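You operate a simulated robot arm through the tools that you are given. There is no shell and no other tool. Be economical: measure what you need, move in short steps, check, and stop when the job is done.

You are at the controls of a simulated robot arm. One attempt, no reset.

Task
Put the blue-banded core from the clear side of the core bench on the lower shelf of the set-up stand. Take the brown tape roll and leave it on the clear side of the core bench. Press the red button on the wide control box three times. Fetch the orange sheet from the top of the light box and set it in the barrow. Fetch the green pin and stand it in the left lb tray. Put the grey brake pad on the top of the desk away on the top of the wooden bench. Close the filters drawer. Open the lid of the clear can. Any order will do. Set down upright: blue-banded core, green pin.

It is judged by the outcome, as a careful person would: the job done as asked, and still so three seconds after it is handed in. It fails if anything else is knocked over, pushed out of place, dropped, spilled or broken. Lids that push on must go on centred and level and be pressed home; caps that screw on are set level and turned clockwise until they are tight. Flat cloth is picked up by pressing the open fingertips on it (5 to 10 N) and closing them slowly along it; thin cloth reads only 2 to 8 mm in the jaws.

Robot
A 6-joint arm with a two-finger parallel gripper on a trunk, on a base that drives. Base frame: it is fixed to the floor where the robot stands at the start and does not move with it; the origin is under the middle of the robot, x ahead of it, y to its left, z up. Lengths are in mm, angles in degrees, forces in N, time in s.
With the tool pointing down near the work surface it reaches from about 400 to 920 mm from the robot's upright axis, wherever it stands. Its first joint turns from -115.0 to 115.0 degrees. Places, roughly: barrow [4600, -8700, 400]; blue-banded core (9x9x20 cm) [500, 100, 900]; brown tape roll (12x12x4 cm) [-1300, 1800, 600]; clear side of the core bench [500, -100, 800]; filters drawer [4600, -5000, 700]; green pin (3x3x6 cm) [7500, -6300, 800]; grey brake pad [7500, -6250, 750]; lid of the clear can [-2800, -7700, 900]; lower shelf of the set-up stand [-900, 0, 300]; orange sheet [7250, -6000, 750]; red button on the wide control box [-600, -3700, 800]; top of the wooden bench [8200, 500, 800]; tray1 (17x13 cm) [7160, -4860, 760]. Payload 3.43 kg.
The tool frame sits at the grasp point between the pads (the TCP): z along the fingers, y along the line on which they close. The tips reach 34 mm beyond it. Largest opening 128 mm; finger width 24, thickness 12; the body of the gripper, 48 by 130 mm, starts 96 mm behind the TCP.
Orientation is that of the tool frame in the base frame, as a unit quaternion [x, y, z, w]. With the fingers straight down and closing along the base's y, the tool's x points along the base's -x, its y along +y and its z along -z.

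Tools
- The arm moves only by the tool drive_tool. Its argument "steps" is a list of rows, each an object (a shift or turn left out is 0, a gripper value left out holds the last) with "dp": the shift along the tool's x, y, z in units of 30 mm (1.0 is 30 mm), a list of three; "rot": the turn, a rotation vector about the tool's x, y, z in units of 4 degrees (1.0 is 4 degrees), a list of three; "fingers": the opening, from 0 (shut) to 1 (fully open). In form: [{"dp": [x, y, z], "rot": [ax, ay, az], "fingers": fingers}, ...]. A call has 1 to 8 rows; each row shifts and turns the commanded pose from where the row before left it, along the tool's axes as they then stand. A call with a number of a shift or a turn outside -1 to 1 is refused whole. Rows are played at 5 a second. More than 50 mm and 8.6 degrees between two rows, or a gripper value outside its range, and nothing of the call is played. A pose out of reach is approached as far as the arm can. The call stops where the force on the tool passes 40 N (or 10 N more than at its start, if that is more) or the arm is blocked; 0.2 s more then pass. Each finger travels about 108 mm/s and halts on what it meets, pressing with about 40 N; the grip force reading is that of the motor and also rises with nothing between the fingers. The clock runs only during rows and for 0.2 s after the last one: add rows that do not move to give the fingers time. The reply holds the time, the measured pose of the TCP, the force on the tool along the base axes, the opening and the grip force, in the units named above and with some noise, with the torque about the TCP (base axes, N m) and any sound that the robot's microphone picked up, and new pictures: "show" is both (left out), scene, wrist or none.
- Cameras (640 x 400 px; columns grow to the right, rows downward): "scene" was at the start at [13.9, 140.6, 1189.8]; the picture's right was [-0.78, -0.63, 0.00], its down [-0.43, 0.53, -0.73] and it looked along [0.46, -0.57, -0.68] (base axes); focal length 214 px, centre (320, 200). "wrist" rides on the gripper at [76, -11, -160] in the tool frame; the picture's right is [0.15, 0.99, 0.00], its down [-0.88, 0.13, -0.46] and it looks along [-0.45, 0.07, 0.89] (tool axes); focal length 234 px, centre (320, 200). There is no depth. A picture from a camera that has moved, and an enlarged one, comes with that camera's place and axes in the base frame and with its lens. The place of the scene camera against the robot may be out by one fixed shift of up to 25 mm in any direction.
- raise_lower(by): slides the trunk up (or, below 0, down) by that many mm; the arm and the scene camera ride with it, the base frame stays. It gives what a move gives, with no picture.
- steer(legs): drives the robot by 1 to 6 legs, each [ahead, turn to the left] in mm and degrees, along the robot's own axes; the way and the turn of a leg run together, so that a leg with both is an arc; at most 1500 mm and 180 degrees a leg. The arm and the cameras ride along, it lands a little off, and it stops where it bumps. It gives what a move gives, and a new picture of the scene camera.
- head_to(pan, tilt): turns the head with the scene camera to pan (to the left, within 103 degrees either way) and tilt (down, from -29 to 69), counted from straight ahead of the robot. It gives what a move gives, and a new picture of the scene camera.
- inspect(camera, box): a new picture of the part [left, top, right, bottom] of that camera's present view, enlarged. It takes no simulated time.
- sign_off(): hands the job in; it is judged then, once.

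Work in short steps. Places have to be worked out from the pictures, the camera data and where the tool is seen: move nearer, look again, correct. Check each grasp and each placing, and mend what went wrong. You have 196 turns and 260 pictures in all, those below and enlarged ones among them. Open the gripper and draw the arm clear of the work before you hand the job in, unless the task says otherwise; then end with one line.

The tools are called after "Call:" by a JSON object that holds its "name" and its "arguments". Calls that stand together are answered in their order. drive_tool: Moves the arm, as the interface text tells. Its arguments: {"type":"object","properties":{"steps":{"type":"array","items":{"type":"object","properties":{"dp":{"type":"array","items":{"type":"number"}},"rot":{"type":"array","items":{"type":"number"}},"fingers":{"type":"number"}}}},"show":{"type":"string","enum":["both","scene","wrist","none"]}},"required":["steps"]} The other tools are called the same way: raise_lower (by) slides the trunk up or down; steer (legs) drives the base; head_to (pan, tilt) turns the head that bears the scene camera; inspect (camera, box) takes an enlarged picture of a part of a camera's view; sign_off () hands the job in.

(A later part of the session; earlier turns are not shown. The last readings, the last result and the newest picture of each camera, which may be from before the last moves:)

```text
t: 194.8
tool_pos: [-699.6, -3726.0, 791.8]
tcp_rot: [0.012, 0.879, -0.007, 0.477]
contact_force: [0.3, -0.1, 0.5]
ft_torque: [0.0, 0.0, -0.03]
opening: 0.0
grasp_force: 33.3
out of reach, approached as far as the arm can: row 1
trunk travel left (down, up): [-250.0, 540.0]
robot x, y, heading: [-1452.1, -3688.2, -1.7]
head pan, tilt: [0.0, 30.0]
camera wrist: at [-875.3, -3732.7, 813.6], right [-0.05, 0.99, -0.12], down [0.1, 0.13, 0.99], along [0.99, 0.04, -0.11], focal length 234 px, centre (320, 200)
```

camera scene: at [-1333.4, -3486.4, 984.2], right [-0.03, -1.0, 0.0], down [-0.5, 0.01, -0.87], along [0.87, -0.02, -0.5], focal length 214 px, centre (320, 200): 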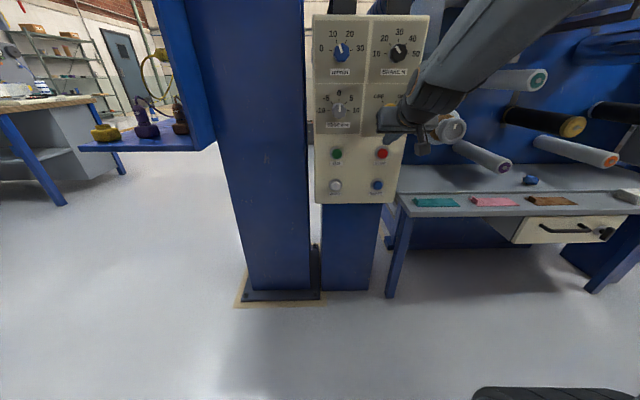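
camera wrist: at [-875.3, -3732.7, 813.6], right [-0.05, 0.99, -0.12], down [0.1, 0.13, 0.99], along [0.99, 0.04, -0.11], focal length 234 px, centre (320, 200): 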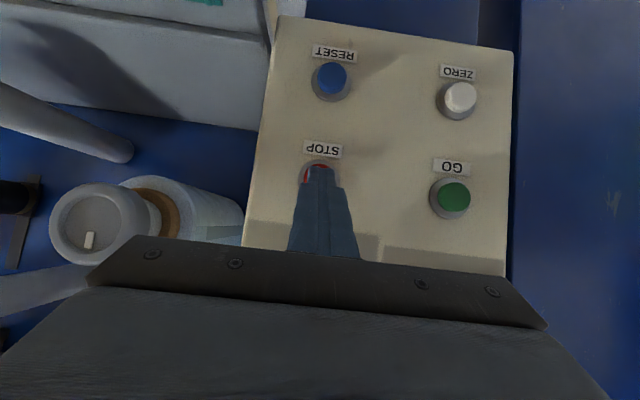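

Aligned laterally; advance 30 mm while dropping 15 mm.

Call:
{"name": "drive_tool", "arguments": {"steps": [{"dp": [-0.065, 0, 0.555]}, {"dp": [-0.065, 0, 0.555]}, {}]}}

```text
t: 195.7
tool_pos: [-670.0, -3729.1, 777.6]
tcp_rot: [0.012, 0.879, -0.008, 0.477]
contact_force: [0.0, 0.5, -0.2]
ft_torque: [0.01, -0.03, 0.02]
opening: 0.0
grasp_force: 33.4
trunk travel left (down, up): [-250.0, 540.0]
robot x, y, heading: [-1451.6, -3688.8, -1.5]
head pan, tilt: [0.0, 30.0]
camera scene: at [-1333.4, -3486.4, 984.2], right [-0.03, -1.0, 0.0], down [-0.5, 0.01, -0.87], along [0.87, -0.02, -0.5], focal length 214 px, centre (320, 200)
camera wrist: at [-845.7, -3734.5, 799.8], right [-0.05, 0.99, -0.12], down [0.1, 0.13, 0.99], along [0.99, 0.04, -0.11], focal length 234 px, centre (320, 200)
```

scene: 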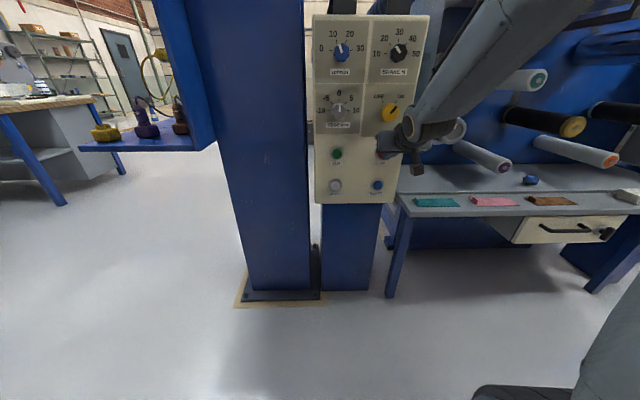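
wrist: 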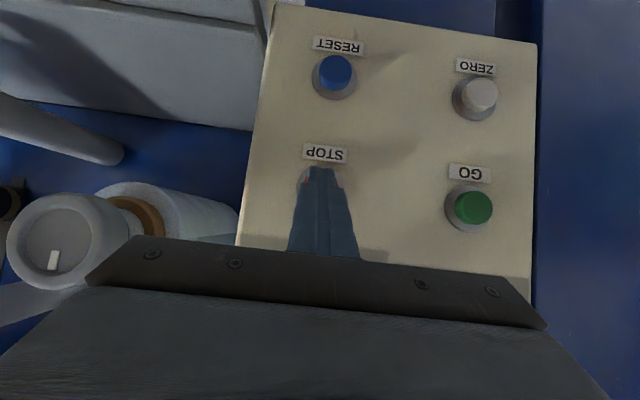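

Now push forward in 3 mm rows, listening for a click.

Call:
{"name": "drive_tool", "arguments": {"steps": [{"dp": [-0.055, 0, 0.084]}, {"dp": [-0.055, 0, 0.084]}, {"dp": [-0.055, 0, 0.084]}, {"dp": [-0.055, 0, 0.084]}, {}], "show": "none"}}

Call:
{"name": "drive_tool", "arguments": {"steps": [{"dp": [-0.037, 0, 0.056]}, {"dp": [-0.037, 0, 0.056]}, {"dp": [-0.037, 0, 0.056]}, {}], "show": "wrist"}}

```text
t: 196.8
tool_pos: [-658.4, -3730.2, 778.0]
tcp_rot: [0.013, 0.879, -0.008, 0.477]
contact_force: [-1.7, 0.5, -1.6]
ft_torque: [0.02, 0.04, 0.06]
opening: 0.0
grasp_force: 32.7
trunk travel left (down, up): [-250.0, 540.0]
robot x, y, heading: [-1452.9, -3689.3, -1.2]
head pan, tilt: [0.0, 30.0]
heard: click
```

```text
t: 197.8
tool_pos: [-654.3, -3728.8, 777.4]
tcp_rot: [0.012, 0.879, -0.008, 0.476]
contact_force: [-25.9, 3.6, 6.0]
ft_torque: [-0.01, 0.02, 0.11]
opening: 0.2
grasp_force: 33.2
trunk travel left (down, up): [-250.0, 540.0]
robot x, y, heading: [-1453.7, -3687.3, -1.6]
head pan, tilt: [0.0, 30.0]
camera wrist: at [-829.0, -3735.5, 799.7], right [-0.05, 0.99, -0.12], down [0.1, 0.13, 0.99], along [0.99, 0.04, -0.11], focal length 234 px, centre (320, 200)
```

wrist: 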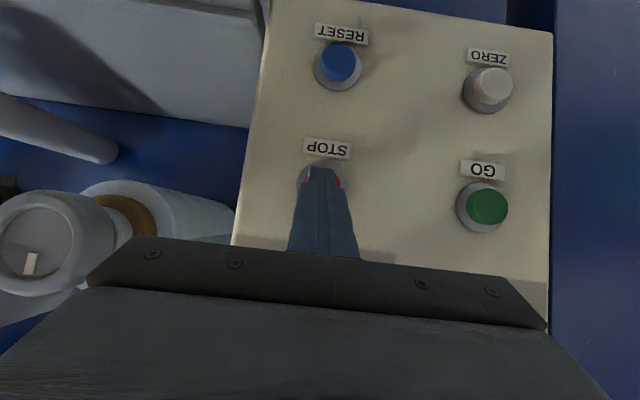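

One click. Back off fully and press a second time.

Call:
{"name": "drive_tool", "arguments": {"steps": [{"dp": [0.37, 0, -0.56]}, {}, {}], "show": "none"}}

Call:
{"name": "drive_tool", "arguments": {"steps": [{"dp": [-0.15, 0, 0.22]}, {"dp": [-0.15, 0, 0.22]}, {}], "show": "none"}}

Call:
{"name": "drive_tool", "arguments": {"steps": [{"dp": [0.3, 0, -0.44]}, {}, {}], "show": "none"}}

```text
t: 198.7
tool_pos: [-672.9, -3729.0, 776.8]
tcp_rot: [0.013, 0.879, -0.008, 0.477]
contact_force: [-0.7, 0.6, 1.1]
ft_torque: [0.0, -0.01, -0.01]
opening: 0.0
grasp_force: 32.7
trunk travel left (down, up): [-250.0, 540.0]
robot x, y, heading: [-1455.3, -3687.3, -1.3]
head pan, tilt: [0.0, 30.0]
```

```text
t: 199.4
tool_pos: [-657.3, -3729.1, 777.4]
tcp_rot: [0.012, 0.879, -0.007, 0.476]
contact_force: [-3.2, 0.2, -2.6]
ft_torque: [0.02, 0.09, -0.01]
opening: 0.0
grasp_force: 33.1
trunk travel left (down, up): [-250.0, 540.0]
robot x, y, heading: [-1450.4, -3682.6, -1.5]
head pan, tilt: [0.0, 30.0]
heard: click
```

```text
t: 200.2
tool_pos: [-672.1, -3728.4, 777.1]
tcp_rot: [0.012, 0.879, -0.007, 0.478]
contact_force: [-0.3, 0.0, -0.8]
ft_torque: [0.0, 0.0, -0.02]
opening: 0.1
grasp_force: 33.1
trunk travel left (down, up): [-250.0, 540.0]
robot x, y, heading: [-1451.4, -3689.4, -1.7]
head pan, tilt: [0.0, 30.0]
```

Second click heard, released without extra clicks. Third press and withdraw.

Call:
{"name": "drive_tool", "arguments": {"steps": [{"dp": [-0.15, 0, 0.22]}, {"dp": [-0.15, 0, 0.22]}, {}], "show": "none"}}

Call:
{"name": "drive_tool", "arguments": {"steps": [{"dp": [0.37, 0, -0.56]}, {"dp": [0.37, 0, -0.56]}, {}], "show": "none"}}

```text
t: 201.1
tool_pos: [-656.5, -3727.6, 776.8]
tcp_rot: [0.013, 0.879, -0.008, 0.476]
contact_force: [-3.2, 0.3, -1.1]
ft_torque: [0.02, 0.08, 0.02]
opening: 0.0
grasp_force: 32.9
trunk travel left (down, up): [-250.0, 540.0]
robot x, y, heading: [-1451.6, -3683.7, -1.5]
head pan, tilt: [0.0, 30.0]
heard: click
```

```text
t: 201.8
tool_pos: [-697.4, -3729.0, 777.7]
tcp_rot: [0.012, 0.878, -0.008, 0.478]
contact_force: [-0.7, -1.1, 0.0]
ft_torque: [0.01, 0.04, 0.03]
opening: 0.1
grasp_force: 33.0
trunk travel left (down, up): [-250.0, 540.0]
robot x, y, heading: [-1454.1, -3689.9, -1.7]
head pan, tilt: [0.0, 30.0]
```

Three clicks done. Raise the trunk and return the tool to vertical, retracted.

Call:
{"name": "raise_lower", "arguments": {"by": 240}}

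Call:
{"name": "drive_tool", "arguments": {"steps": [{"dp": [0.45, 0, -0.7], "rot": [0, 1, 0]}, {"dp": [0.5, 0, -0.66], "rot": [0, 1, 0]}, {"rot": [0, 1, 0]}, {"rot": [0, 1, 0]}, {"rot": [0, 1, 0]}, {"rot": [0, 1, 0]}, {"rot": [0, 1, 0]}, {"dp": [0.73, 0, -0.4], "rot": [0, 1, 0]}], "show": "none"}}

Call:
{"name": "drive_tool", "arguments": {"steps": [{"dp": [0.9, 0.4, -0.4], "rot": [0, 1, 0]}, {"dp": [0.9, 0.4, -0.35], "rot": [0, 1, 0]}, {"dp": [0.95, 0.4, -0.3], "rot": [0, 1, 0]}, {"dp": [1, 0.3, -0.2], "rot": [0, 1, 0]}, {"dp": [1, 0, -0.1], "rot": [0, 1, 0]}, {"dp": [1, 0, -0.05], "rot": [0, 1, 0]}, {"dp": [1, 0, 0], "rot": [0, 0.3, 0]}, {}], "show": "none"}}

Call:
{"name": "head_to", "arguments": {"pan": -50, "tilt": 20}}

```text
t: 204.3
tool_pos: [-697.4, -3729.1, 1018.0]
tcp_rot: [0.012, 0.879, -0.008, 0.477]
contact_force: [-0.3, 0.2, -0.7]
ft_torque: [0.04, 0.0, -0.02]
opening: 0.0
grasp_force: 32.7
trunk travel left (down, up): [-490.0, 300.0]
robot x, y, heading: [-1450.6, -3686.7, -1.6]
head pan, tilt: [0.0, 30.0]
```

```text
t: 206.2
tool_pos: [-739.3, -3710.9, 1016.7]
tcp_rot: [-0.012, 0.946, 0.031, 0.322]
contact_force: [-0.2, -0.3, -0.2]
ft_torque: [0.03, 0.04, -0.01]
opening: 0.0
grasp_force: 32.6
out of reach, approached as far as the arm can: row 1, 2, 3, 4, 5
trunk travel left (down, up): [-490.0, 300.0]
robot x, y, heading: [-1454.6, -3688.5, -1.8]
head pan, tilt: [0.0, 30.0]
```

```text
t: 207.9
tool_pos: [-959.8, -3743.1, 914.2]
tcp_rot: [-0.022, 0.991, 0.058, 0.122]
contact_force: [-0.4, -0.1, -1.0]
ft_torque: [-0.02, 0.03, 0.02]
opening: 0.1
grasp_force: 32.9
out of reach, approached as far as the arm can: row 1, 2, 3, 4, 5, 6, 7
trunk travel left (down, up): [-490.0, 300.0]
robot x, y, heading: [-1452.8, -3689.0, -1.6]
head pan, tilt: [0.0, 30.0]
```

```text
t: 209.1
tool_pos: [-959.8, -3743.0, 914.3]
tcp_rot: [-0.023, 0.991, 0.058, 0.122]
contact_force: [0.0, -0.1, 0.5]
ft_torque: [-0.02, 0.02, 0.02]
opening: 0.2
grasp_force: 33.6
trunk travel left (down, up): [-490.0, 300.0]
robot x, y, heading: [-1453.5, -3686.6, -1.4]
head pan, tilt: [-50.0, 20.0]
camera scene: at [-1432.6, -3555.0, 1240.2], right [-0.78, -0.62, 0.0], down [-0.21, 0.27, -0.94], along [0.58, -0.74, -0.34], focal length 214 px, centre (320, 200)
```

scene: 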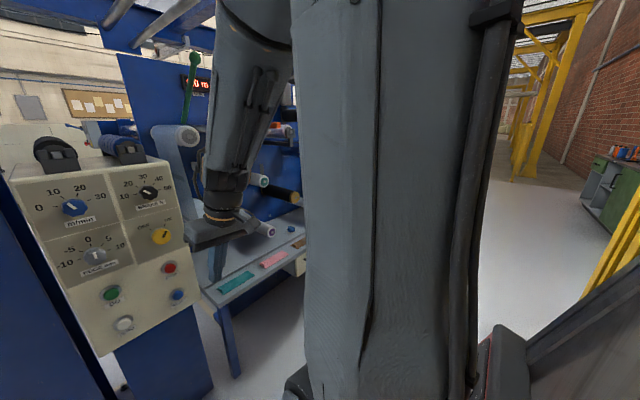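

Straighten the tool upright and lift it.

Call:
{"name": "drive_tool", "arguments": {"steps": [{"dp": [-0.5, 0, -1], "rot": [0.41, 0.875, 0.165]}, {"dp": [-0.5, 0, -1], "rot": [0.41, 0.875, 0.165]}, {"dp": [-0.3, 0, -1], "rot": [0.41, 0.875, 0.165]}, {"dp": [0, 0, -1], "rot": [0.41, 0.875, 0.165]}, {"dp": [0, 0, -1]}, {"dp": [0, 0, -1]}, {}], "show": "none"}}

Call:
{"name": "steer", "arguments": {"legs": [[-40, 0], [0, -90], [600, 0]]}}

Call:
{"name": "head_to", "arguments": {"pan": 0, "tilt": 15}}

```text
t: 210.7
tool_pos: [-958.7, -3790.9, 1043.3]
tcp_rot: [-0.006, 0.991, 0.116, 0.063]
contact_force: [0.3, -0.3, 0.5]
ft_torque: [0.01, 0.05, 0.01]
opening: 0.0
grasp_force: 32.7
out of reach, approached as far as the arm can: row 1, 2, 3, 4
trunk travel left (down, up): [-490.0, 300.0]
robot x, y, heading: [-1454.6, -3690.9, -1.6]
head pan, tilt: [-50.0, 20.0]
```

```text
t: 218.5
tool_pos: [-1617.4, -4789.1, 1044.4]
tcp_rot: [0.697, 0.705, 0.037, 0.126]
contact_force: [-1.5, -1.4, 0.7]
ft_torque: [0.0, 0.0, -0.02]
opening: 0.3
grasp_force: 33.1
trunk travel left (down, up): [-490.0, 300.0]
robot x, y, heading: [-1515.2, -4296.4, -91.7]
head pan, tilt: [-50.0, 20.0]
camera scene: at [-1403.5, -4317.7, 1240.3], right [-0.62, 0.78, 0.0], down [0.27, 0.21, -0.94], along [-0.74, -0.58, -0.34], focal length 214 px, centre (320, 200)
```

scene: 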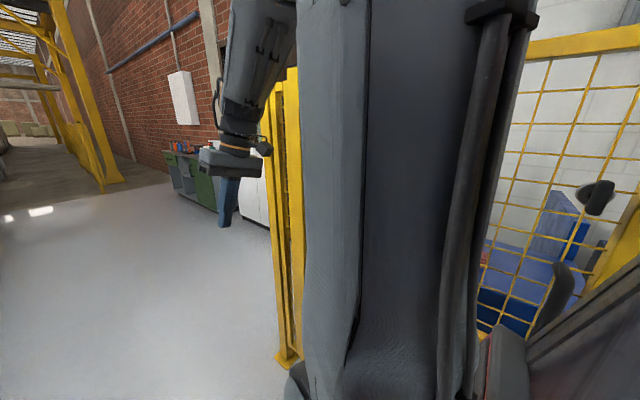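

```text
t: 219.7
tool_pos: [-1616.8, -4789.8, 1043.5]
tcp_rot: [0.697, 0.704, 0.037, 0.126]
contact_force: [-0.3, -1.4, -0.1]
ft_torque: [0.01, 0.03, 0.0]
opening: 0.0
grasp_force: 33.2
trunk travel left (down, up): [-490.0, 300.0]
robot x, y, heading: [-1515.5, -4294.0, -91.5]
head pan, tilt: [0.0, 15.0]
camera scene: at [-1333.2, -4353.3, 1248.4], right [-1.0, 0.03, 0.0], down [0.01, 0.26, -0.97], along [-0.03, -0.97, -0.26], focal length 214 px, centre (320, 200)
```

scene: 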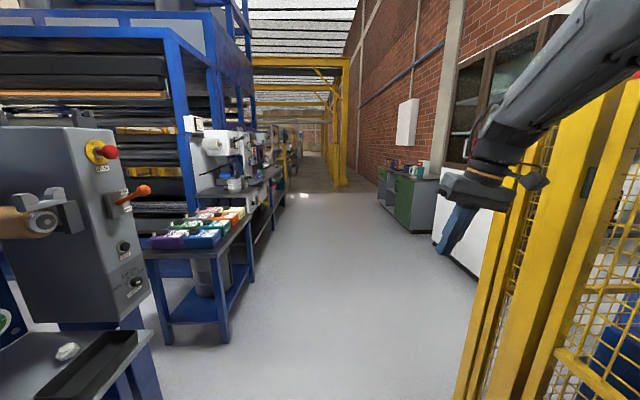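

The corridor ahead leads to the green cabinet on the right. I finish straightening the tool, then drive down the aisle.

Call:
{"name": "drive_tool", "arguments": {"steps": [{"dp": [-0.4, 0, 0], "rot": [0.82, 0.45, 0.04]}, {"dp": [-0.4, 0, 0], "rot": [0.82, 0.45, 0.04]}, {"dp": [-0.2, 0, 0], "rot": [0.82, 0.45, 0.04]}, {"dp": [0, 0, 0], "rot": [0.82, 0.45, 0.04]}, {}], "show": "none"}}

Call:
{"name": "steer", "arguments": {"legs": [[0, -7], [1400, 0], [600, 0]]}}

Call:
{"name": "head_to", "arguments": {"pan": -20, "tilt": 20}}

```text
t: 220.9
tool_pos: [-1617.7, -4812.7, 1031.5]
tcp_rot: [0.699, 0.703, 0.038, 0.124]
contact_force: [0.8, -0.1, 0.4]
ft_torque: [0.0, -0.01, -0.01]
opening: 0.3
grasp_force: 33.1
out of reach, approached as far as the arm can: row 1, 2, 3, 4
trunk travel left (down, up): [-490.0, 300.0]
robot x, y, heading: [-1512.6, -4293.3, -91.6]
head pan, tilt: [0.0, 15.0]
```

```text
t: 225.9
tool_pos: [-1795.6, -5598.4, 1031.6]
tcp_rot: [0.742, 0.658, 0.03, 0.125]
contact_force: [-0.2, 0.7, -0.3]
ft_torque: [-0.03, 0.01, 0.02]
opening: 0.0
grasp_force: 33.0
trunk travel left (down, up): [-490.0, 300.0]
robot x, y, heading: [-1619.7, -5101.3, -108.2]
head pan, tilt: [0.0, 15.0]
stopped in leg 2: the robot was blocked; the commanded pose is now the measured one
camera scene: at [-1465.4, -5210.8, 1248.3], right [-0.95, 0.31, 0.0], down [0.08, 0.25, -0.97], along [-0.3, -0.92, -0.26], focal length 214 px, centre (320, 200)
```

scene: 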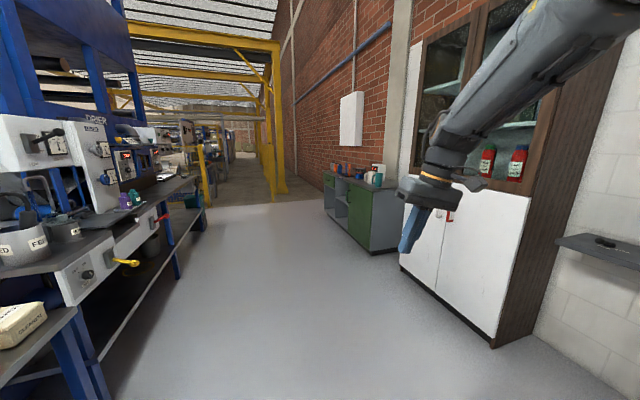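

```text
t: 226.7
tool_pos: [-1795.4, -5599.3, 1031.3]
tcp_rot: [0.743, 0.657, 0.03, 0.126]
contact_force: [0.3, 0.2, 0.0]
ft_torque: [-0.03, -0.02, 0.02]
opening: 0.2
grasp_force: 32.9
trunk travel left (down, up): [-490.0, 300.0]
robot x, y, heading: [-1617.7, -5102.8, -108.0]
head pan, tilt: [-20.0, 20.0]
camera scene: at [-1494.0, -5195.2, 1240.3], right [-0.79, 0.61, 0.0], down [0.21, 0.27, -0.94], along [-0.58, -0.74, -0.34], focal length 214 px, centre (320, 200)
```

scene: 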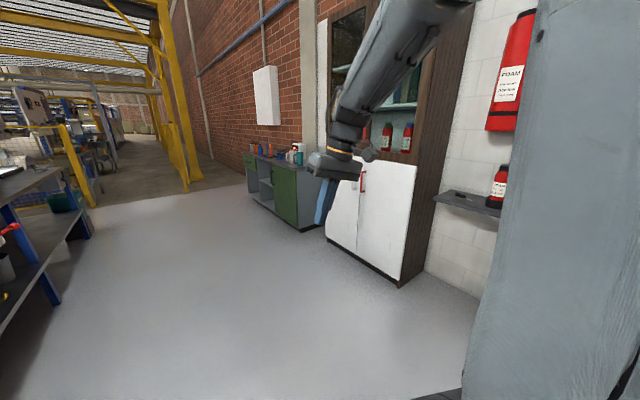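

The robot's side brushed the cage post on the right. Drive straight along its present heading to clear it, then steer left.

Call:
{"name": "steer", "arguments": {"legs": [[350, 0], [0, 8], [500, 0]]}}

```text
t: 232.1
tool_pos: [-1927.3, -6442.3, 1032.0]
tcp_rot: [0.698, 0.704, 0.038, 0.124]
contact_force: [-0.4, -0.7, 0.1]
ft_torque: [0.0, 0.04, 0.01]
opening: 0.0
grasp_force: 32.9
trunk travel left (down, up): [-490.0, 300.0]
robot x, y, heading: [-1814.5, -5922.4, -100.4]
head pan, tilt: [-20.0, 20.0]
camera scene: at [-1679.8, -6000.6, 1240.3], right [-0.86, 0.51, 0.0], down [0.17, 0.29, -0.94], along [-0.48, -0.81, -0.34], focal length 214 px, centre (320, 200)
```

scene: 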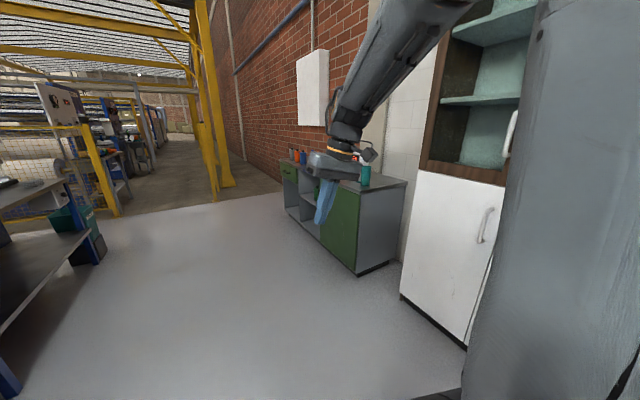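

Clear now. The green cabinet with the cans is ahead on the right; drive on toward it.

Call:
{"name": "steer", "arguments": {"legs": [[0, 2], [1300, 0]]}}

Call:
{"name": "head_to", "arguments": {"pan": -60, "tilt": 25}}

```text
t: 239.1
tool_pos: [-2132.6, -7730.9, 1032.1]
tcp_rot: [0.695, 0.707, 0.039, 0.122]
contact_force: [-0.3, 0.1, -0.1]
ft_torque: [-0.01, 0.03, 0.0]
opening: 0.0
grasp_force: 33.0
trunk travel left (down, up): [-490.0, 300.0]
robot x, y, heading: [-2025.5, -7212.9, -99.8]
head pan, tilt: [-20.0, 20.0]
camera scene: at [-1887.9, -7287.2, 1240.3], right [-0.87, 0.5, 0.0], down [0.17, 0.3, -0.94], along [-0.47, -0.81, -0.34], focal length 214 px, centre (320, 200)
```

scene: 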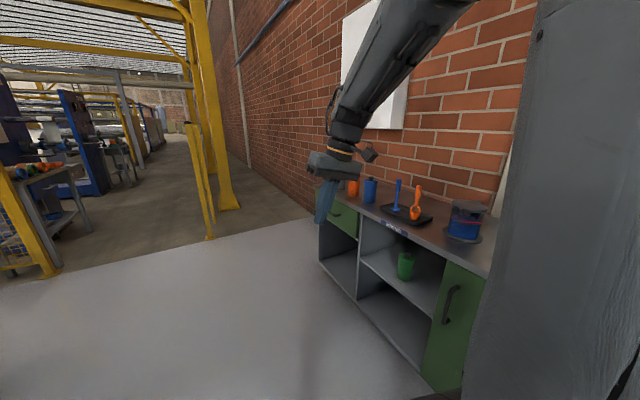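

```text
t: 240.1
tool_pos: [-2133.6, -7730.6, 1032.3]
tcp_rot: [0.695, 0.707, 0.039, 0.123]
contact_force: [-0.1, 0.1, -0.2]
ft_torque: [0.0, -0.01, -0.02]
opening: 0.0
grasp_force: 32.8
trunk travel left (down, up): [-490.0, 300.0]
robot x, y, heading: [-2024.3, -7214.1, -100.1]
head pan, tilt: [-60.0, 25.0]
camera scene: at [-1927.9, -7238.1, 1232.2], right [-0.34, 0.94, 0.0], down [0.4, 0.14, -0.91], along [-0.85, -0.31, -0.42], focal length 214 px, centre (320, 200)
```

scene: 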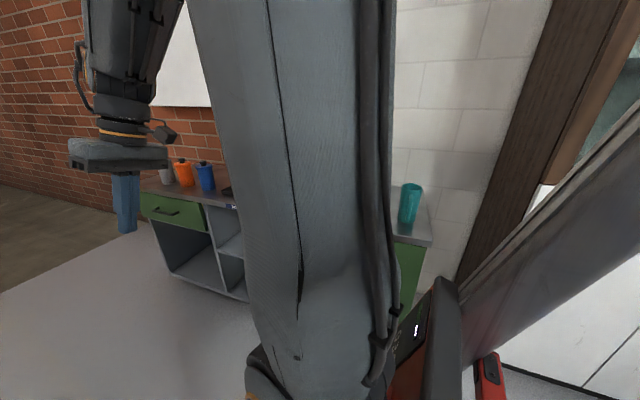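

The clear can with a lid stands near (-2700…-2800, -7640). Drive level with it and face it.

Call:
{"name": "steer", "arguments": {"legs": [[430, 0], [0, -80]]}}

Call:
{"name": "head_to", "arguments": {"pan": 0, "tilt": 30}}

Call:
{"name": "inspect", "arguments": {"camera": "scene", "box": [260, 80, 460, 205]}}

```text
t: 246.2
tool_pos: [-2628.3, -7626.5, 1032.2]
tcp_rot: [0.987, 0.092, -0.05, 0.119]
contact_force: [0.2, -0.2, 0.8]
ft_torque: [-0.01, 0.01, -0.01]
opening: 0.0
grasp_force: 32.9
trunk travel left (down, up): [-490.0, 300.0]
robot x, y, heading: [-2102.6, -7641.0, 179.8]
head pan, tilt: [-60.0, 25.0]
camera scene: at [-2128.7, -7748.1, 1232.2], right [0.87, 0.5, 0.0], down [0.21, -0.37, -0.91], along [-0.45, 0.79, -0.42], focal length 214 px, centre (320, 200)
```

scene: 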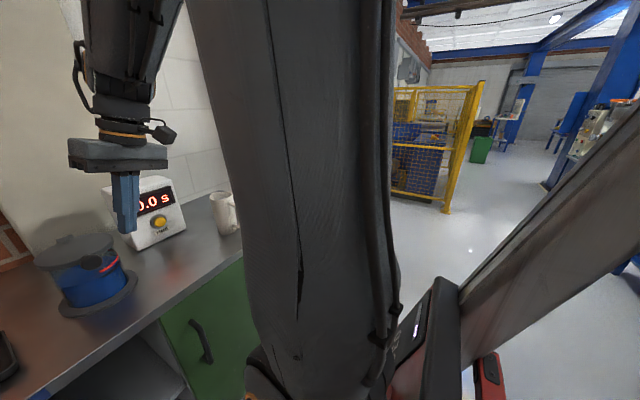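

```text
t: 247.5
tool_pos: [-2628.4, -7626.1, 1031.1]
tcp_rot: [0.987, 0.094, -0.049, 0.119]
contact_force: [0.4, -0.1, 0.0]
ft_torque: [-0.01, 0.03, 0.02]
opening: 0.0
grasp_force: 33.2
trunk travel left (down, up): [-490.0, 300.0]
robot x, y, heading: [-2099.9, -7644.2, 179.8]
head pan, tilt: [0.0, 30.0]
camera scene: at [-2173.5, -7827.6, 1224.2], right [0.01, 1.0, 0.0], down [0.5, 0.0, -0.87], along [-0.87, 0.0, -0.5], focal length 214 px, centre (320, 200)
```

scene: 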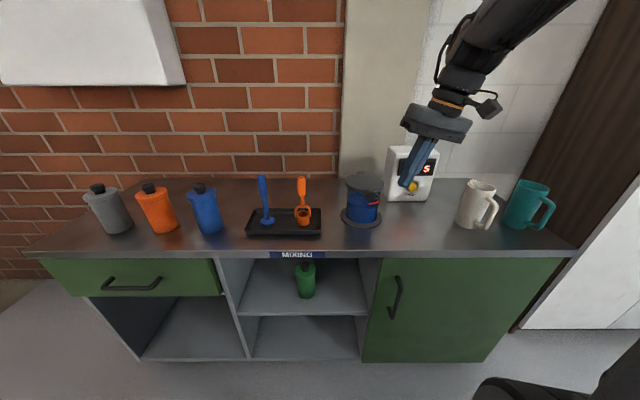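

```text
3.20 times, centred on (360, 142) of scene
camera zoom: at [-2173.5, -7827.6, 1224.2], right [0.01, 1.0, 0.0], down [0.5, 0.0, -0.87], along [-0.87, 0.0, -0.5], focal length 686 px, centre (192, 384)
```

zoom: 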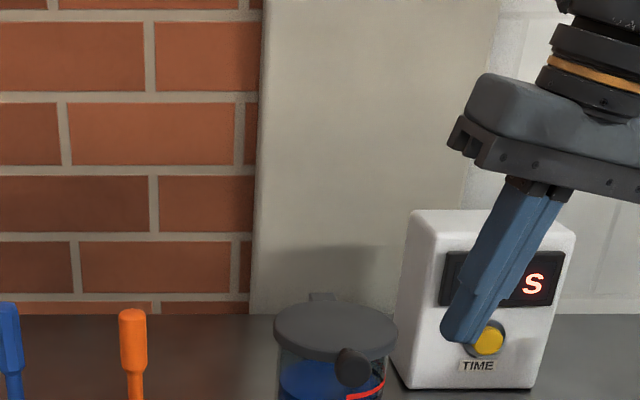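

Zoom on the can to understand its lid, hinge and tab.

Call:
{"name": "inspect", "arguments": {"camera": "scene", "box": [325, 165, 405, 235]}}

```text
5.71 times, centred on (365, 200) of scene
camera zoom: at [-2173.5, -7827.6, 1224.2], right [0.01, 1.0, 0.0], down [0.5, 0.0, -0.87], along [-0.87, 0.0, -0.5], focal length 1226 px, centre (63, 200)
```

zoom: 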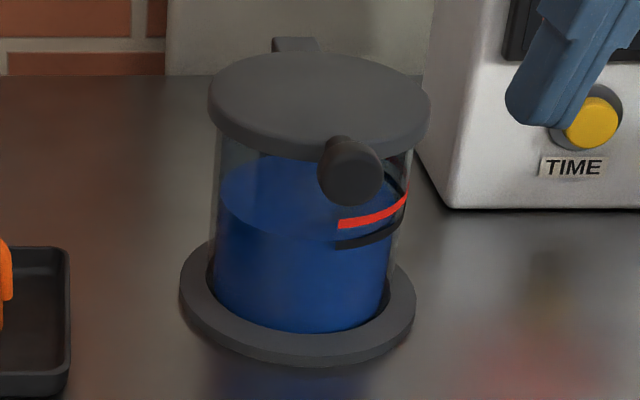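

Lid centre ≈ (-2783, -7687, 936) with a knob at the front (≈ -2715, -7680) and hinge at the back. I back off for room, then pitch the tool to grip the knob from the front.

Call:
{"name": "steer", "arguments": {"legs": [[-150, 0]]}}

Call:
{"name": "drive_tool", "arguments": {"steps": [{"dp": [-0.6, 0.1, 0], "rot": [0.32, -0.96, 0.045], "fingers": 0.6}, {"dp": [-0.6, 0.1, 0.04], "rot": [0.32, -0.96, 0.045]}, {"dp": [-0.59, 0.1, 0.1], "rot": [0.32, -0.96, 0.045]}, {"dp": [-0.58, 0.1, 0.14], "rot": [0.32, -0.96, 0.045]}, {"dp": [-0.57, 0.1, 0.18], "rot": [0.32, -0.96, 0.045]}, {"dp": [-0.56, 0.1, 0.22], "rot": [0.32, -0.96, 0.045]}, {"dp": [-0.54, 0, 0.27], "rot": [0.32, -0.96, 0.045]}, {"dp": [-0.52, 0, 0.3], "rot": [0.32, -0.96, 0.045]}], "show": "none"}}

Call:
{"name": "drive_tool", "arguments": {"steps": [{"rot": [0.32, -0.96, 0.045]}, {"rot": [0.32, -0.96, 0.045]}, {"rot": [0.32, -0.96, 0.045]}, {"rot": [0.32, -0.96, 0.045]}, {"rot": [0.32, -0.96, 0.045]}, {"rot": [0.32, -0.96, 0.045]}, {}]}}

```text
t: 248.9
tool_pos: [-2479.4, -7627.3, 1031.9]
tcp_rot: [0.987, 0.092, -0.05, 0.119]
contact_force: [0.3, 0.4, -0.3]
ft_torque: [0.01, -0.04, 0.0]
opening: 0.0
grasp_force: 32.6
trunk travel left (down, up): [-490.0, 300.0]
robot x, y, heading: [-1950.5, -7643.3, 179.5]
head pan, tilt: [0.0, 30.0]
camera scene: at [-2024.6, -7828.4, 1224.2], right [0.01, 1.0, 0.0], down [0.5, 0.0, -0.87], along [-0.87, 0.01, -0.5], focal length 214 px, centre (320, 200)
```

scene: 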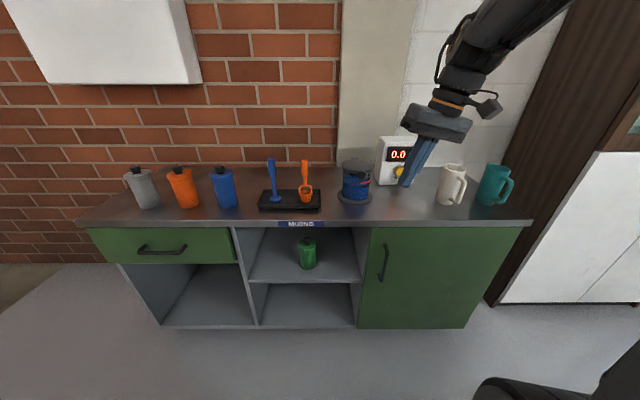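

```text
t: 250.7
tool_pos: [-2618.1, -7665.7, 1047.5]
tcp_rot: [0.946, 0.039, -0.316, 0.052]
contact_force: [0.4, 0.2, 0.1]
ft_torque: [0.0, 0.0, 0.03]
opening: 76.8
grasp_force: 0.0
trunk travel left (down, up): [-490.0, 300.0]
robot x, y, heading: [-1949.9, -7640.8, 179.7]
head pan, tilt: [0.0, 30.0]
```

```text
t: 252.3
tool_pos: [-2618.4, -7666.2, 1046.8]
tcp_rot: [0.866, -0.002, -0.5, -0.001]
contact_force: [0.5, 0.4, 0.1]
ft_torque: [0.01, 0.03, -0.04]
opening: 76.9
grasp_force: 0.1
trunk travel left (down, up): [-490.0, 300.0]
robot x, y, heading: [-1950.5, -7643.2, 179.5]
head pan, tilt: [0.0, 30.0]
camera scene: at [-2024.6, -7828.4, 1224.2], right [0.01, 1.0, 0.0], down [0.5, 0.0, -0.87], along [-0.87, 0.01, -0.5], focal length 214 px, centre (320, 200)
camera wrist: at [-2441.8, -7655.0, 1059.3], right [0.07, -0.99, -0.13], down [-0.05, -0.13, 0.99], along [-1.0, -0.06, -0.05], focal length 234 px, centre (320, 200)
```

scene: 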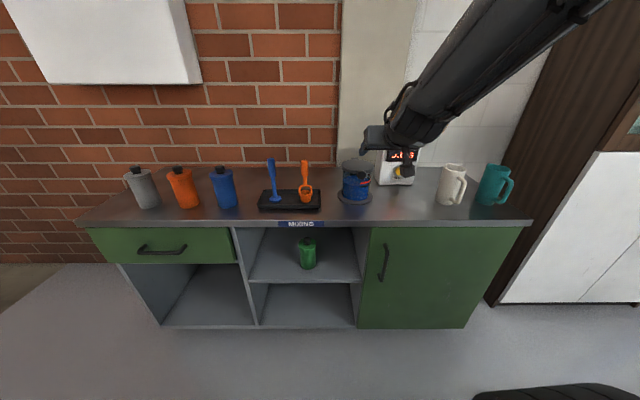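
wrist: 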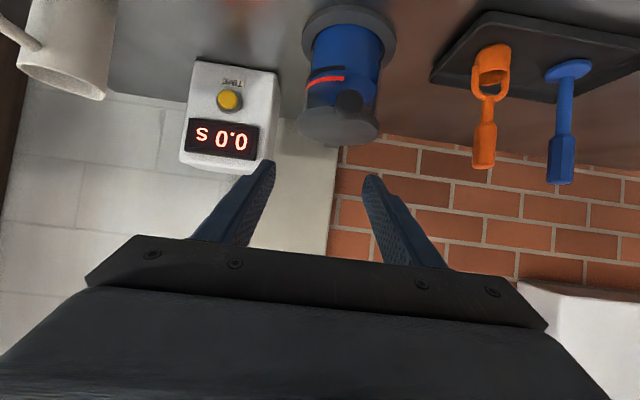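

Orientation is clean now; knob ≈ (-2696, -7689, 935). Align laterally and lower via trunk.

Call:
{"name": "drive_tool", "arguments": {"steps": [{"dp": [0.25, 0.4, -0.43]}, {"dp": [0.25, 0.37, -0.43]}, {}], "show": "none"}}

Call:
{"name": "raise_lower", "arguments": {"by": -105}}

Call:
{"name": "drive_tool", "arguments": {"steps": [{}]}}

```text
t: 253.1
tool_pos: [-2589.2, -7688.4, 1047.0]
tcp_rot: [0.866, -0.001, -0.5, 0.0]
contact_force: [-0.6, 0.7, 0.0]
ft_torque: [0.0, -0.01, -0.02]
opening: 76.8
grasp_force: 0.1
trunk travel left (down, up): [-490.0, 300.0]
robot x, y, heading: [-1952.7, -7644.5, 179.4]
head pan, tilt: [0.0, 30.0]
```

```text
t: 254.5
tool_pos: [-2588.4, -7690.0, 941.7]
tcp_rot: [0.866, -0.002, -0.5, -0.001]
contact_force: [-0.3, 0.2, 0.4]
ft_torque: [-0.01, -0.03, -0.02]
opening: 77.0
grasp_force: 0.0
trunk travel left (down, up): [-385.0, 405.0]
robot x, y, heading: [-1952.5, -7645.6, 179.4]
head pan, tilt: [0.0, 30.0]
```

```text
t: 254.9
tool_pos: [-2588.3, -7689.1, 942.8]
tcp_rot: [0.866, -0.002, -0.5, -0.002]
contact_force: [0.4, -0.1, -0.6]
ft_torque: [0.02, 0.0, -0.03]
opening: 77.0
grasp_force: 0.1
trunk travel left (down, up): [-385.0, 405.0]
robot x, y, heading: [-1951.5, -7645.8, 179.9]
head pan, tilt: [0.0, 30.0]
camera scene: at [-2053.8, -7828.2, 1119.2], right [0.01, 1.0, 0.0], down [0.5, 0.0, -0.87], along [-0.87, 0.01, -0.5], focal length 214 px, centre (320, 200)
camera wrist: at [-2412.0, -7678.2, 954.4], right [0.07, -0.99, -0.13], down [-0.05, -0.13, 0.99], along [-1.0, -0.06, -0.06], focal length 234 px, centre (320, 200)
```

scene: 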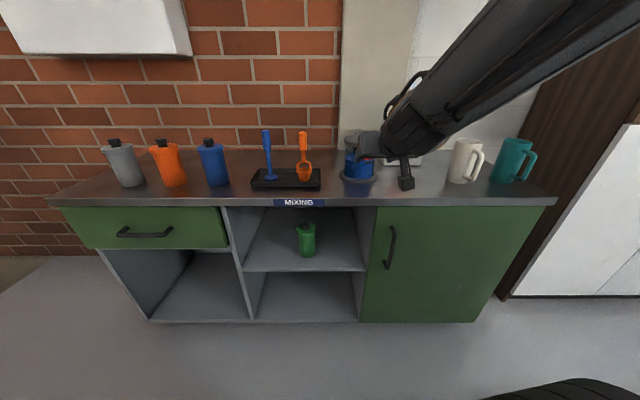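
wrist: 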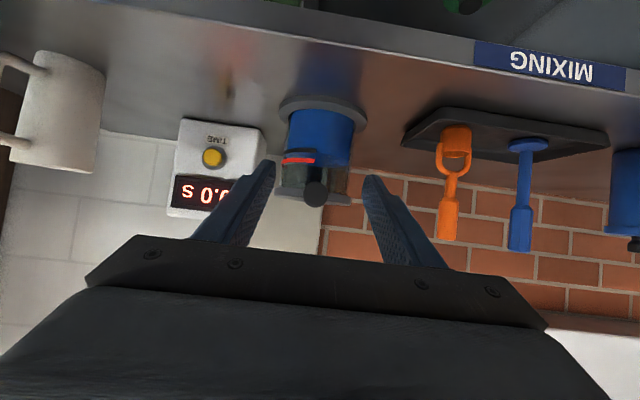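

Knob refined to (-2708, -7690, 928). Advance so the pads straddle it.

Call:
{"name": "drive_tool", "arguments": {"steps": [{"dp": [-0.37, 0.01, 0.84]}, {"dp": [-0.37, 0.01, 0.84]}, {"dp": [-0.37, 0.01, 0.84]}, {"dp": [-0.3, 0.01, 0.7]}, {}]}}

```text
t: 256.1
tool_pos: [-2692.6, -7691.3, 930.7]
tcp_rot: [0.867, -0.002, -0.499, -0.001]
contact_force: [-0.2, -0.5, -0.4]
ft_torque: [-0.01, 0.01, 0.01]
opening: 76.6
grasp_force: 0.1
trunk travel left (down, up): [-385.0, 405.0]
robot x, y, heading: [-1949.6, -7645.6, 179.8]
head pan, tilt: [0.0, 30.0]
camera scene: at [-2053.7, -7828.2, 1119.2], right [0.01, 1.0, 0.0], down [0.5, 0.0, -0.87], along [-0.87, 0.01, -0.5], focal length 214 px, centre (320, 200)
camera wrist: at [-2516.6, -7680.3, 943.4], right [0.07, -0.99, -0.13], down [-0.05, -0.13, 0.99], along [-1.0, -0.06, -0.06], focal length 234 px, centre (320, 200)
```

scene: 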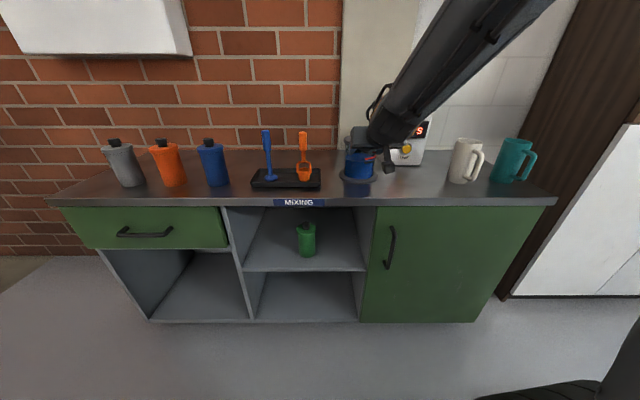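
wrist: 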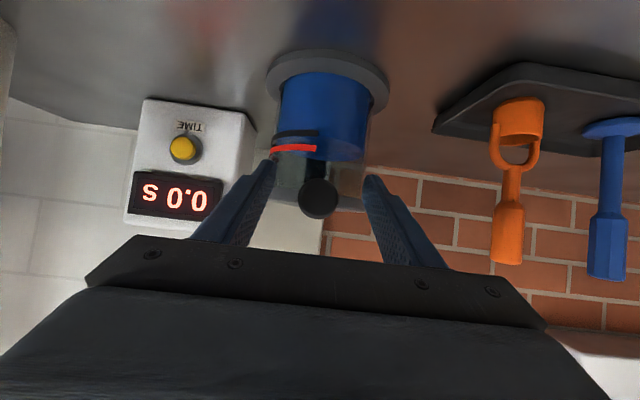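

The knob is centred between the fingers. Close on it.

Call:
{"name": "drive_tool", "arguments": {"steps": [{"dp": [-0.05, 0, 0.09], "fingers": 0}, {"fingers": 0}, {"fingers": 0}, {}], "show": "wrist"}}

```text
t: 257.1
tool_pos: [-2695.6, -7689.8, 931.2]
tcp_rot: [0.866, -0.001, -0.5, 0.0]
contact_force: [6.5, 2.0, -1.3]
ft_torque: [-0.03, -0.18, 0.0]
opening: 31.1
grasp_force: 45.1
trunk travel left (down, up): [-385.0, 405.0]
robot x, y, heading: [-1951.8, -7646.3, 179.7]
head pan, tilt: [0.0, 30.0]
camera wrist: at [-2519.1, -7679.6, 943.2], right [0.07, -0.99, -0.13], down [-0.05, -0.13, 0.99], along [-1.0, -0.06, -0.06], focal length 234 px, centre (320, 200)
```

wrist: 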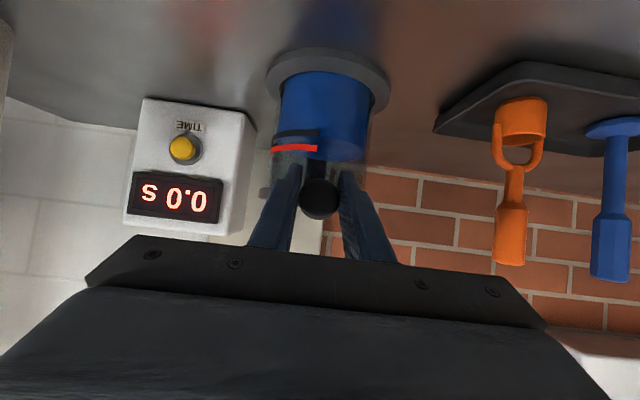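

Gripped (31 mm). Swing it up about the rear hinge: constant tool-frame arc steps of 4°.

Call:
{"name": "drive_tool", "arguments": {"steps": [{"dp": [-0.3, 0, -0.171], "rot": [0, 1, 0]}, {"dp": [-0.3, 0, -0.171], "rot": [0, 1, 0]}, {"dp": [-0.3, 0, -0.171], "rot": [0, 1, 0]}, {"dp": [-0.3, 0, -0.171], "rot": [0, 1, 0]}, {}]}}

```text
t: 257.7
tool_pos: [-2695.0, -7689.0, 934.5]
tcp_rot: [0.875, -0.002, -0.483, -0.011]
contact_force: [1.9, -13.8, 1.9]
ft_torque: [0.1, 0.51, 0.13]
opening: 30.9
grasp_force: 44.9
out of reach, approached as far as the arm can: row 1, 2
trunk travel left (down, up): [-385.0, 405.0]
robot x, y, heading: [-1953.8, -7641.3, -179.8]
head pan, tilt: [0.0, 30.0]
stopped in row 2: the force on the tool passed its limit at 46 N (the readings are from after the stop); the commanded pose is now the measured one
camera scene: at [-2052.1, -7829.6, 1119.1], right [0.0, 1.0, 0.0], down [0.5, 0.0, -0.87], along [-0.87, 0.0, -0.5], focal length 214 px, centre (320, 200)
camera wrist: at [-2519.6, -7681.9, 954.4], right [0.06, -0.99, -0.14], down [-0.09, -0.15, 0.99], along [-0.99, -0.05, -0.09], focal length 234 px, centre (320, 200)
```

scene: 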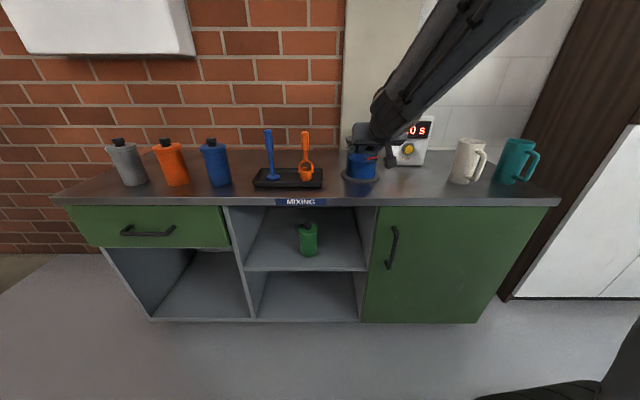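
wrist: 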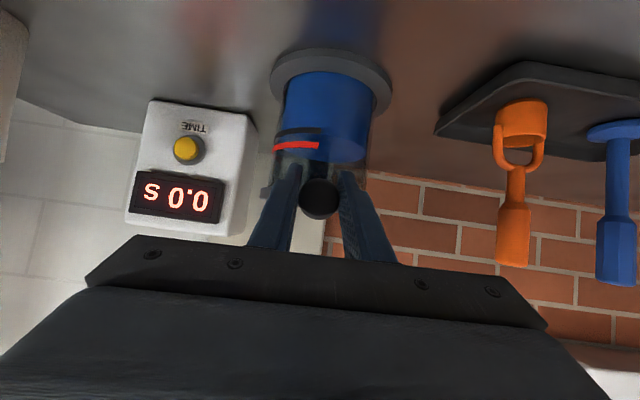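

That stopped early with little motion. I look more closely at the knob and its attachment.

Call:
{"name": "inspect", "arguments": {"camera": "wrist", "box": [240, 40, 420, 240]}}

Call:
{"name": "inspect", "arguments": {"camera": "scene", "box": [325, 115, 425, 215]}}

```text
2.00 times, centred on (330, 140) of wrist
camera zoom: at [-2519.6, -7681.9, 954.4], right [0.06, -0.99, -0.14], down [-0.09, -0.15, 0.99], along [-0.99, -0.05, -0.09], focal length 468 px, centre (300, 320)
```

zoom: 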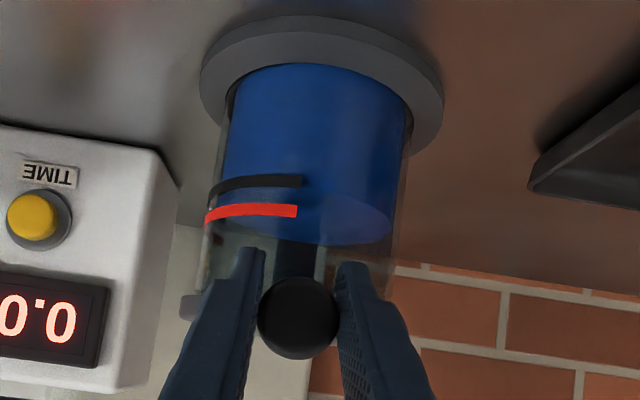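

```text
4.00 times, centred on (375, 165) of scene
camera zoom: at [-2052.1, -7829.6, 1119.1], right [0.0, 1.0, 0.0], down [0.5, 0.0, -0.87], along [-0.87, 0.0, -0.5], focal length 858 px, centre (100, 340)
```

zoom: 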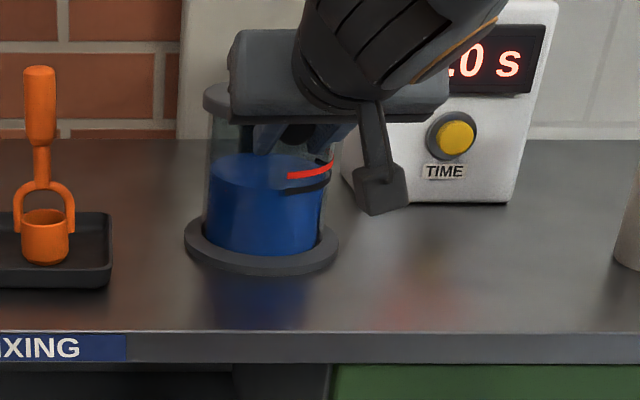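

The knob is a ball on the lid's front; the dark post is the rear hinge seen through the glass. The arm motion was kinematically limited, so I lift with the trunk instead.

Call:
{"name": "raise_lower", "arguments": {"by": 35}}

Call:
{"name": "drive_tool", "arguments": {"steps": [{}], "show": "wrist"}}

```text
t: 258.5
tool_pos: [-2695.7, -7691.1, 970.3]
tcp_rot: [0.875, -0.003, -0.484, -0.013]
contact_force: [-9.0, -22.7, -7.0]
ft_torque: [0.07, -0.68, 0.38]
opening: 30.9
grasp_force: 44.9
trunk travel left (down, up): [-420.0, 370.0]
robot x, y, heading: [-1952.7, -7641.8, -180.0]
head pan, tilt: [0.0, 30.0]
```

```text
t: 258.9
tool_pos: [-2696.2, -7690.8, 969.1]
tcp_rot: [0.875, -0.001, -0.484, -0.01]
contact_force: [-9.0, -22.9, -6.5]
ft_torque: [0.12, -0.48, 0.33]
opening: 31.1
grasp_force: 45.0
trunk travel left (down, up): [-420.0, 370.0]
robot x, y, heading: [-1951.3, -7643.8, -179.9]
head pan, tilt: [0.0, 30.0]
camera wrist: at [-2520.3, -7682.2, 989.0], right [0.06, -0.99, -0.14], down [-0.09, -0.15, 0.99], along [-0.99, -0.05, -0.09], focal length 234 px, centre (320, 200)
```

wrist: 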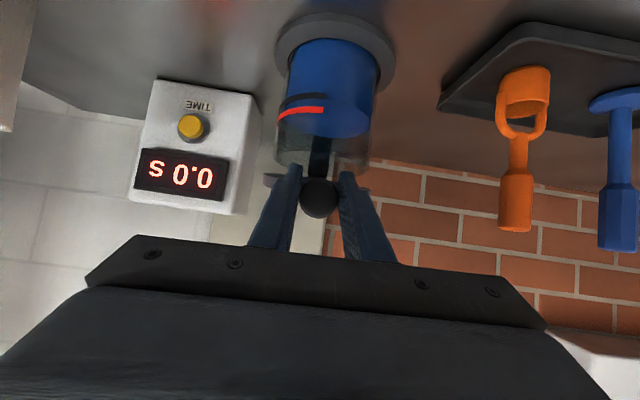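

The lid is lifting with it. Relieve the side load and continue: raise 35 mm, with a small forward drive.

Call:
{"name": "drive_tool", "arguments": {"steps": [{"dp": [-0.1, 0.15, 0.17]}, {}], "show": "none"}}

Call:
{"name": "raise_lower", "arguments": {"by": 32}}

Call:
{"name": "drive_tool", "arguments": {"steps": [{"dp": [-0.15, 0.1, 0.3]}, {"dp": [-0.1, 0.0, 0.2]}, {}]}}

```text
t: 259.5
tool_pos: [-2699.9, -7691.0, 971.7]
tcp_rot: [0.875, -0.006, -0.485, -0.013]
contact_force: [36.5, 10.4, 8.1]
ft_torque: [0.03, 0.04, -0.23]
opening: 31.5
grasp_force: 45.2
trunk travel left (down, up): [-420.0, 370.0]
robot x, y, heading: [-1949.2, -7647.4, 179.7]
head pan, tilt: [0.0, 30.0]
```

```text
t: 260.2
tool_pos: [-2703.9, -7690.8, 1001.8]
tcp_rot: [0.875, -0.006, -0.484, -0.013]
contact_force: [-23.0, 29.7, -12.3]
ft_torque: [0.1, -0.18, -0.48]
opening: 30.9
grasp_force: 45.4
trunk travel left (down, up): [-452.0, 338.0]
robot x, y, heading: [-1951.1, -7644.4, 179.9]
head pan, tilt: [0.0, 30.0]
```

```text
t: 260.6
tool_pos: [-2708.1, -7691.2, 1003.5]
tcp_rot: [0.874, -0.007, -0.486, -0.013]
contact_force: [21.3, 11.5, 8.6]
ft_torque: [-0.07, 0.08, -0.14]
opening: 31.0
grasp_force: 45.5
trunk travel left (down, up): [-452.0, 338.0]
robot x, y, heading: [-1953.5, -7643.2, 179.8]
head pan, tilt: [0.0, 30.0]
stopped in row 1: the force on the tool passed its limit at 56 N (the readings are from after the stop); the commanded pose is now the measured one
camera scene: at [-2032.7, -7828.0, 1186.6], right [0.0, 1.0, 0.0], down [0.5, 0.0, -0.87], along [-0.87, 0.0, -0.5], focal length 214 px, centre (320, 200)
camera wrist: at [-2530.9, -7684.3, 1022.8], right [0.05, -0.99, -0.14], down [-0.08, -0.14, 0.99], along [-1.0, -0.04, -0.09], focal length 234 px, centre (320, 200)
```

scene: 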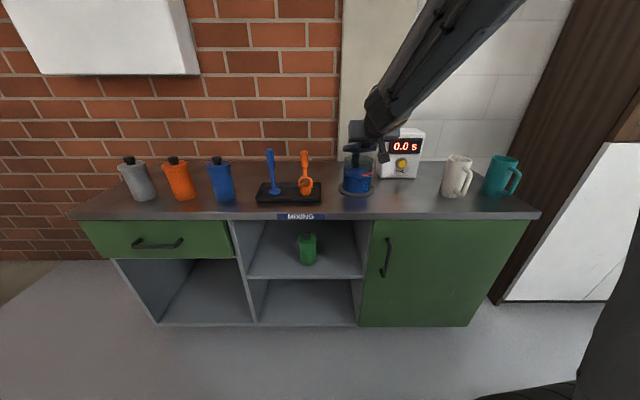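
wrist: 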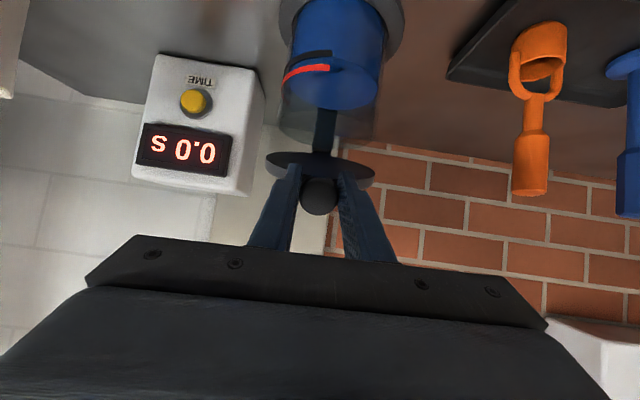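

The lid is clearly tilting up (~28°). Fit: hinge ≈ (-2844, z 947), radius ≈149. Continue along the arc by arm translation.

Call:
{"name": "drive_tool", "arguments": {"steps": [{"dp": [-0.37, 0, -0.02]}, {"dp": [-0.37, 0, -0.02]}, {"dp": [-0.37, 0, -0.02]}, {"dp": [-0.43, 0, 0.075]}, {"dp": [-0.43, 0, 0.075]}, {"dp": [-0.43, 0, 0.075]}, {}]}}

```text
t: 262.2
tool_pos: [-2750.9, -7689.8, 1059.2]
tcp_rot: [0.875, -0.007, -0.484, -0.014]
contact_force: [-1.6, 12.4, -14.2]
ft_torque: [0.06, -1.22, -0.18]
opening: 31.1
grasp_force: 44.6
trunk travel left (down, up): [-452.0, 338.0]
robot x, y, heading: [-1953.0, -7643.5, 179.8]
head pan, tilt: [0.0, 30.0]
camera scene: at [-2034.8, -7828.0, 1186.2], right [0.0, 1.0, 0.0], down [0.5, 0.0, -0.87], along [-0.87, 0.0, -0.5], focal length 214 px, centre (320, 200)
camera wrist: at [-2575.1, -7683.8, 1078.5], right [0.05, -0.99, -0.14], down [-0.09, -0.15, 0.99], along [-0.99, -0.04, -0.09], focal length 234 px, centre (320, 200)
```

scene: 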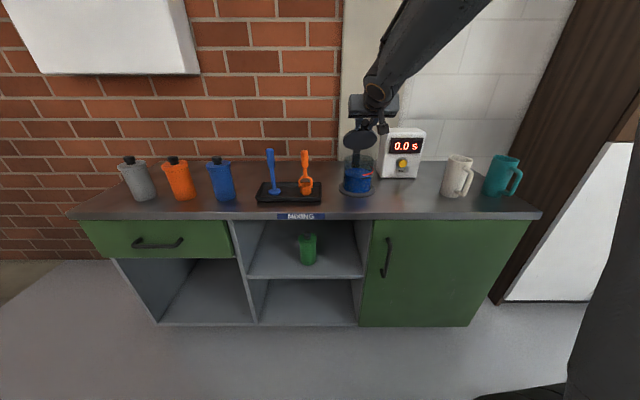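
wrist: 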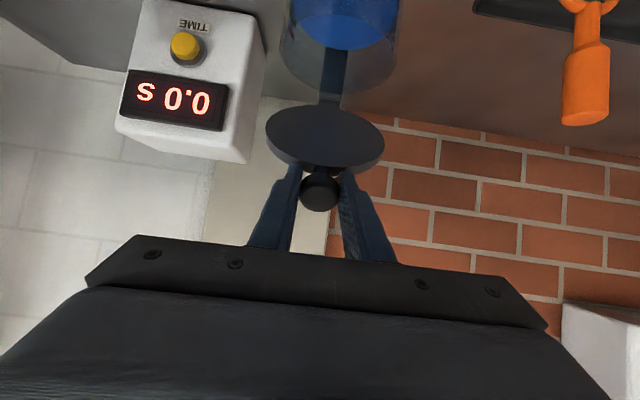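

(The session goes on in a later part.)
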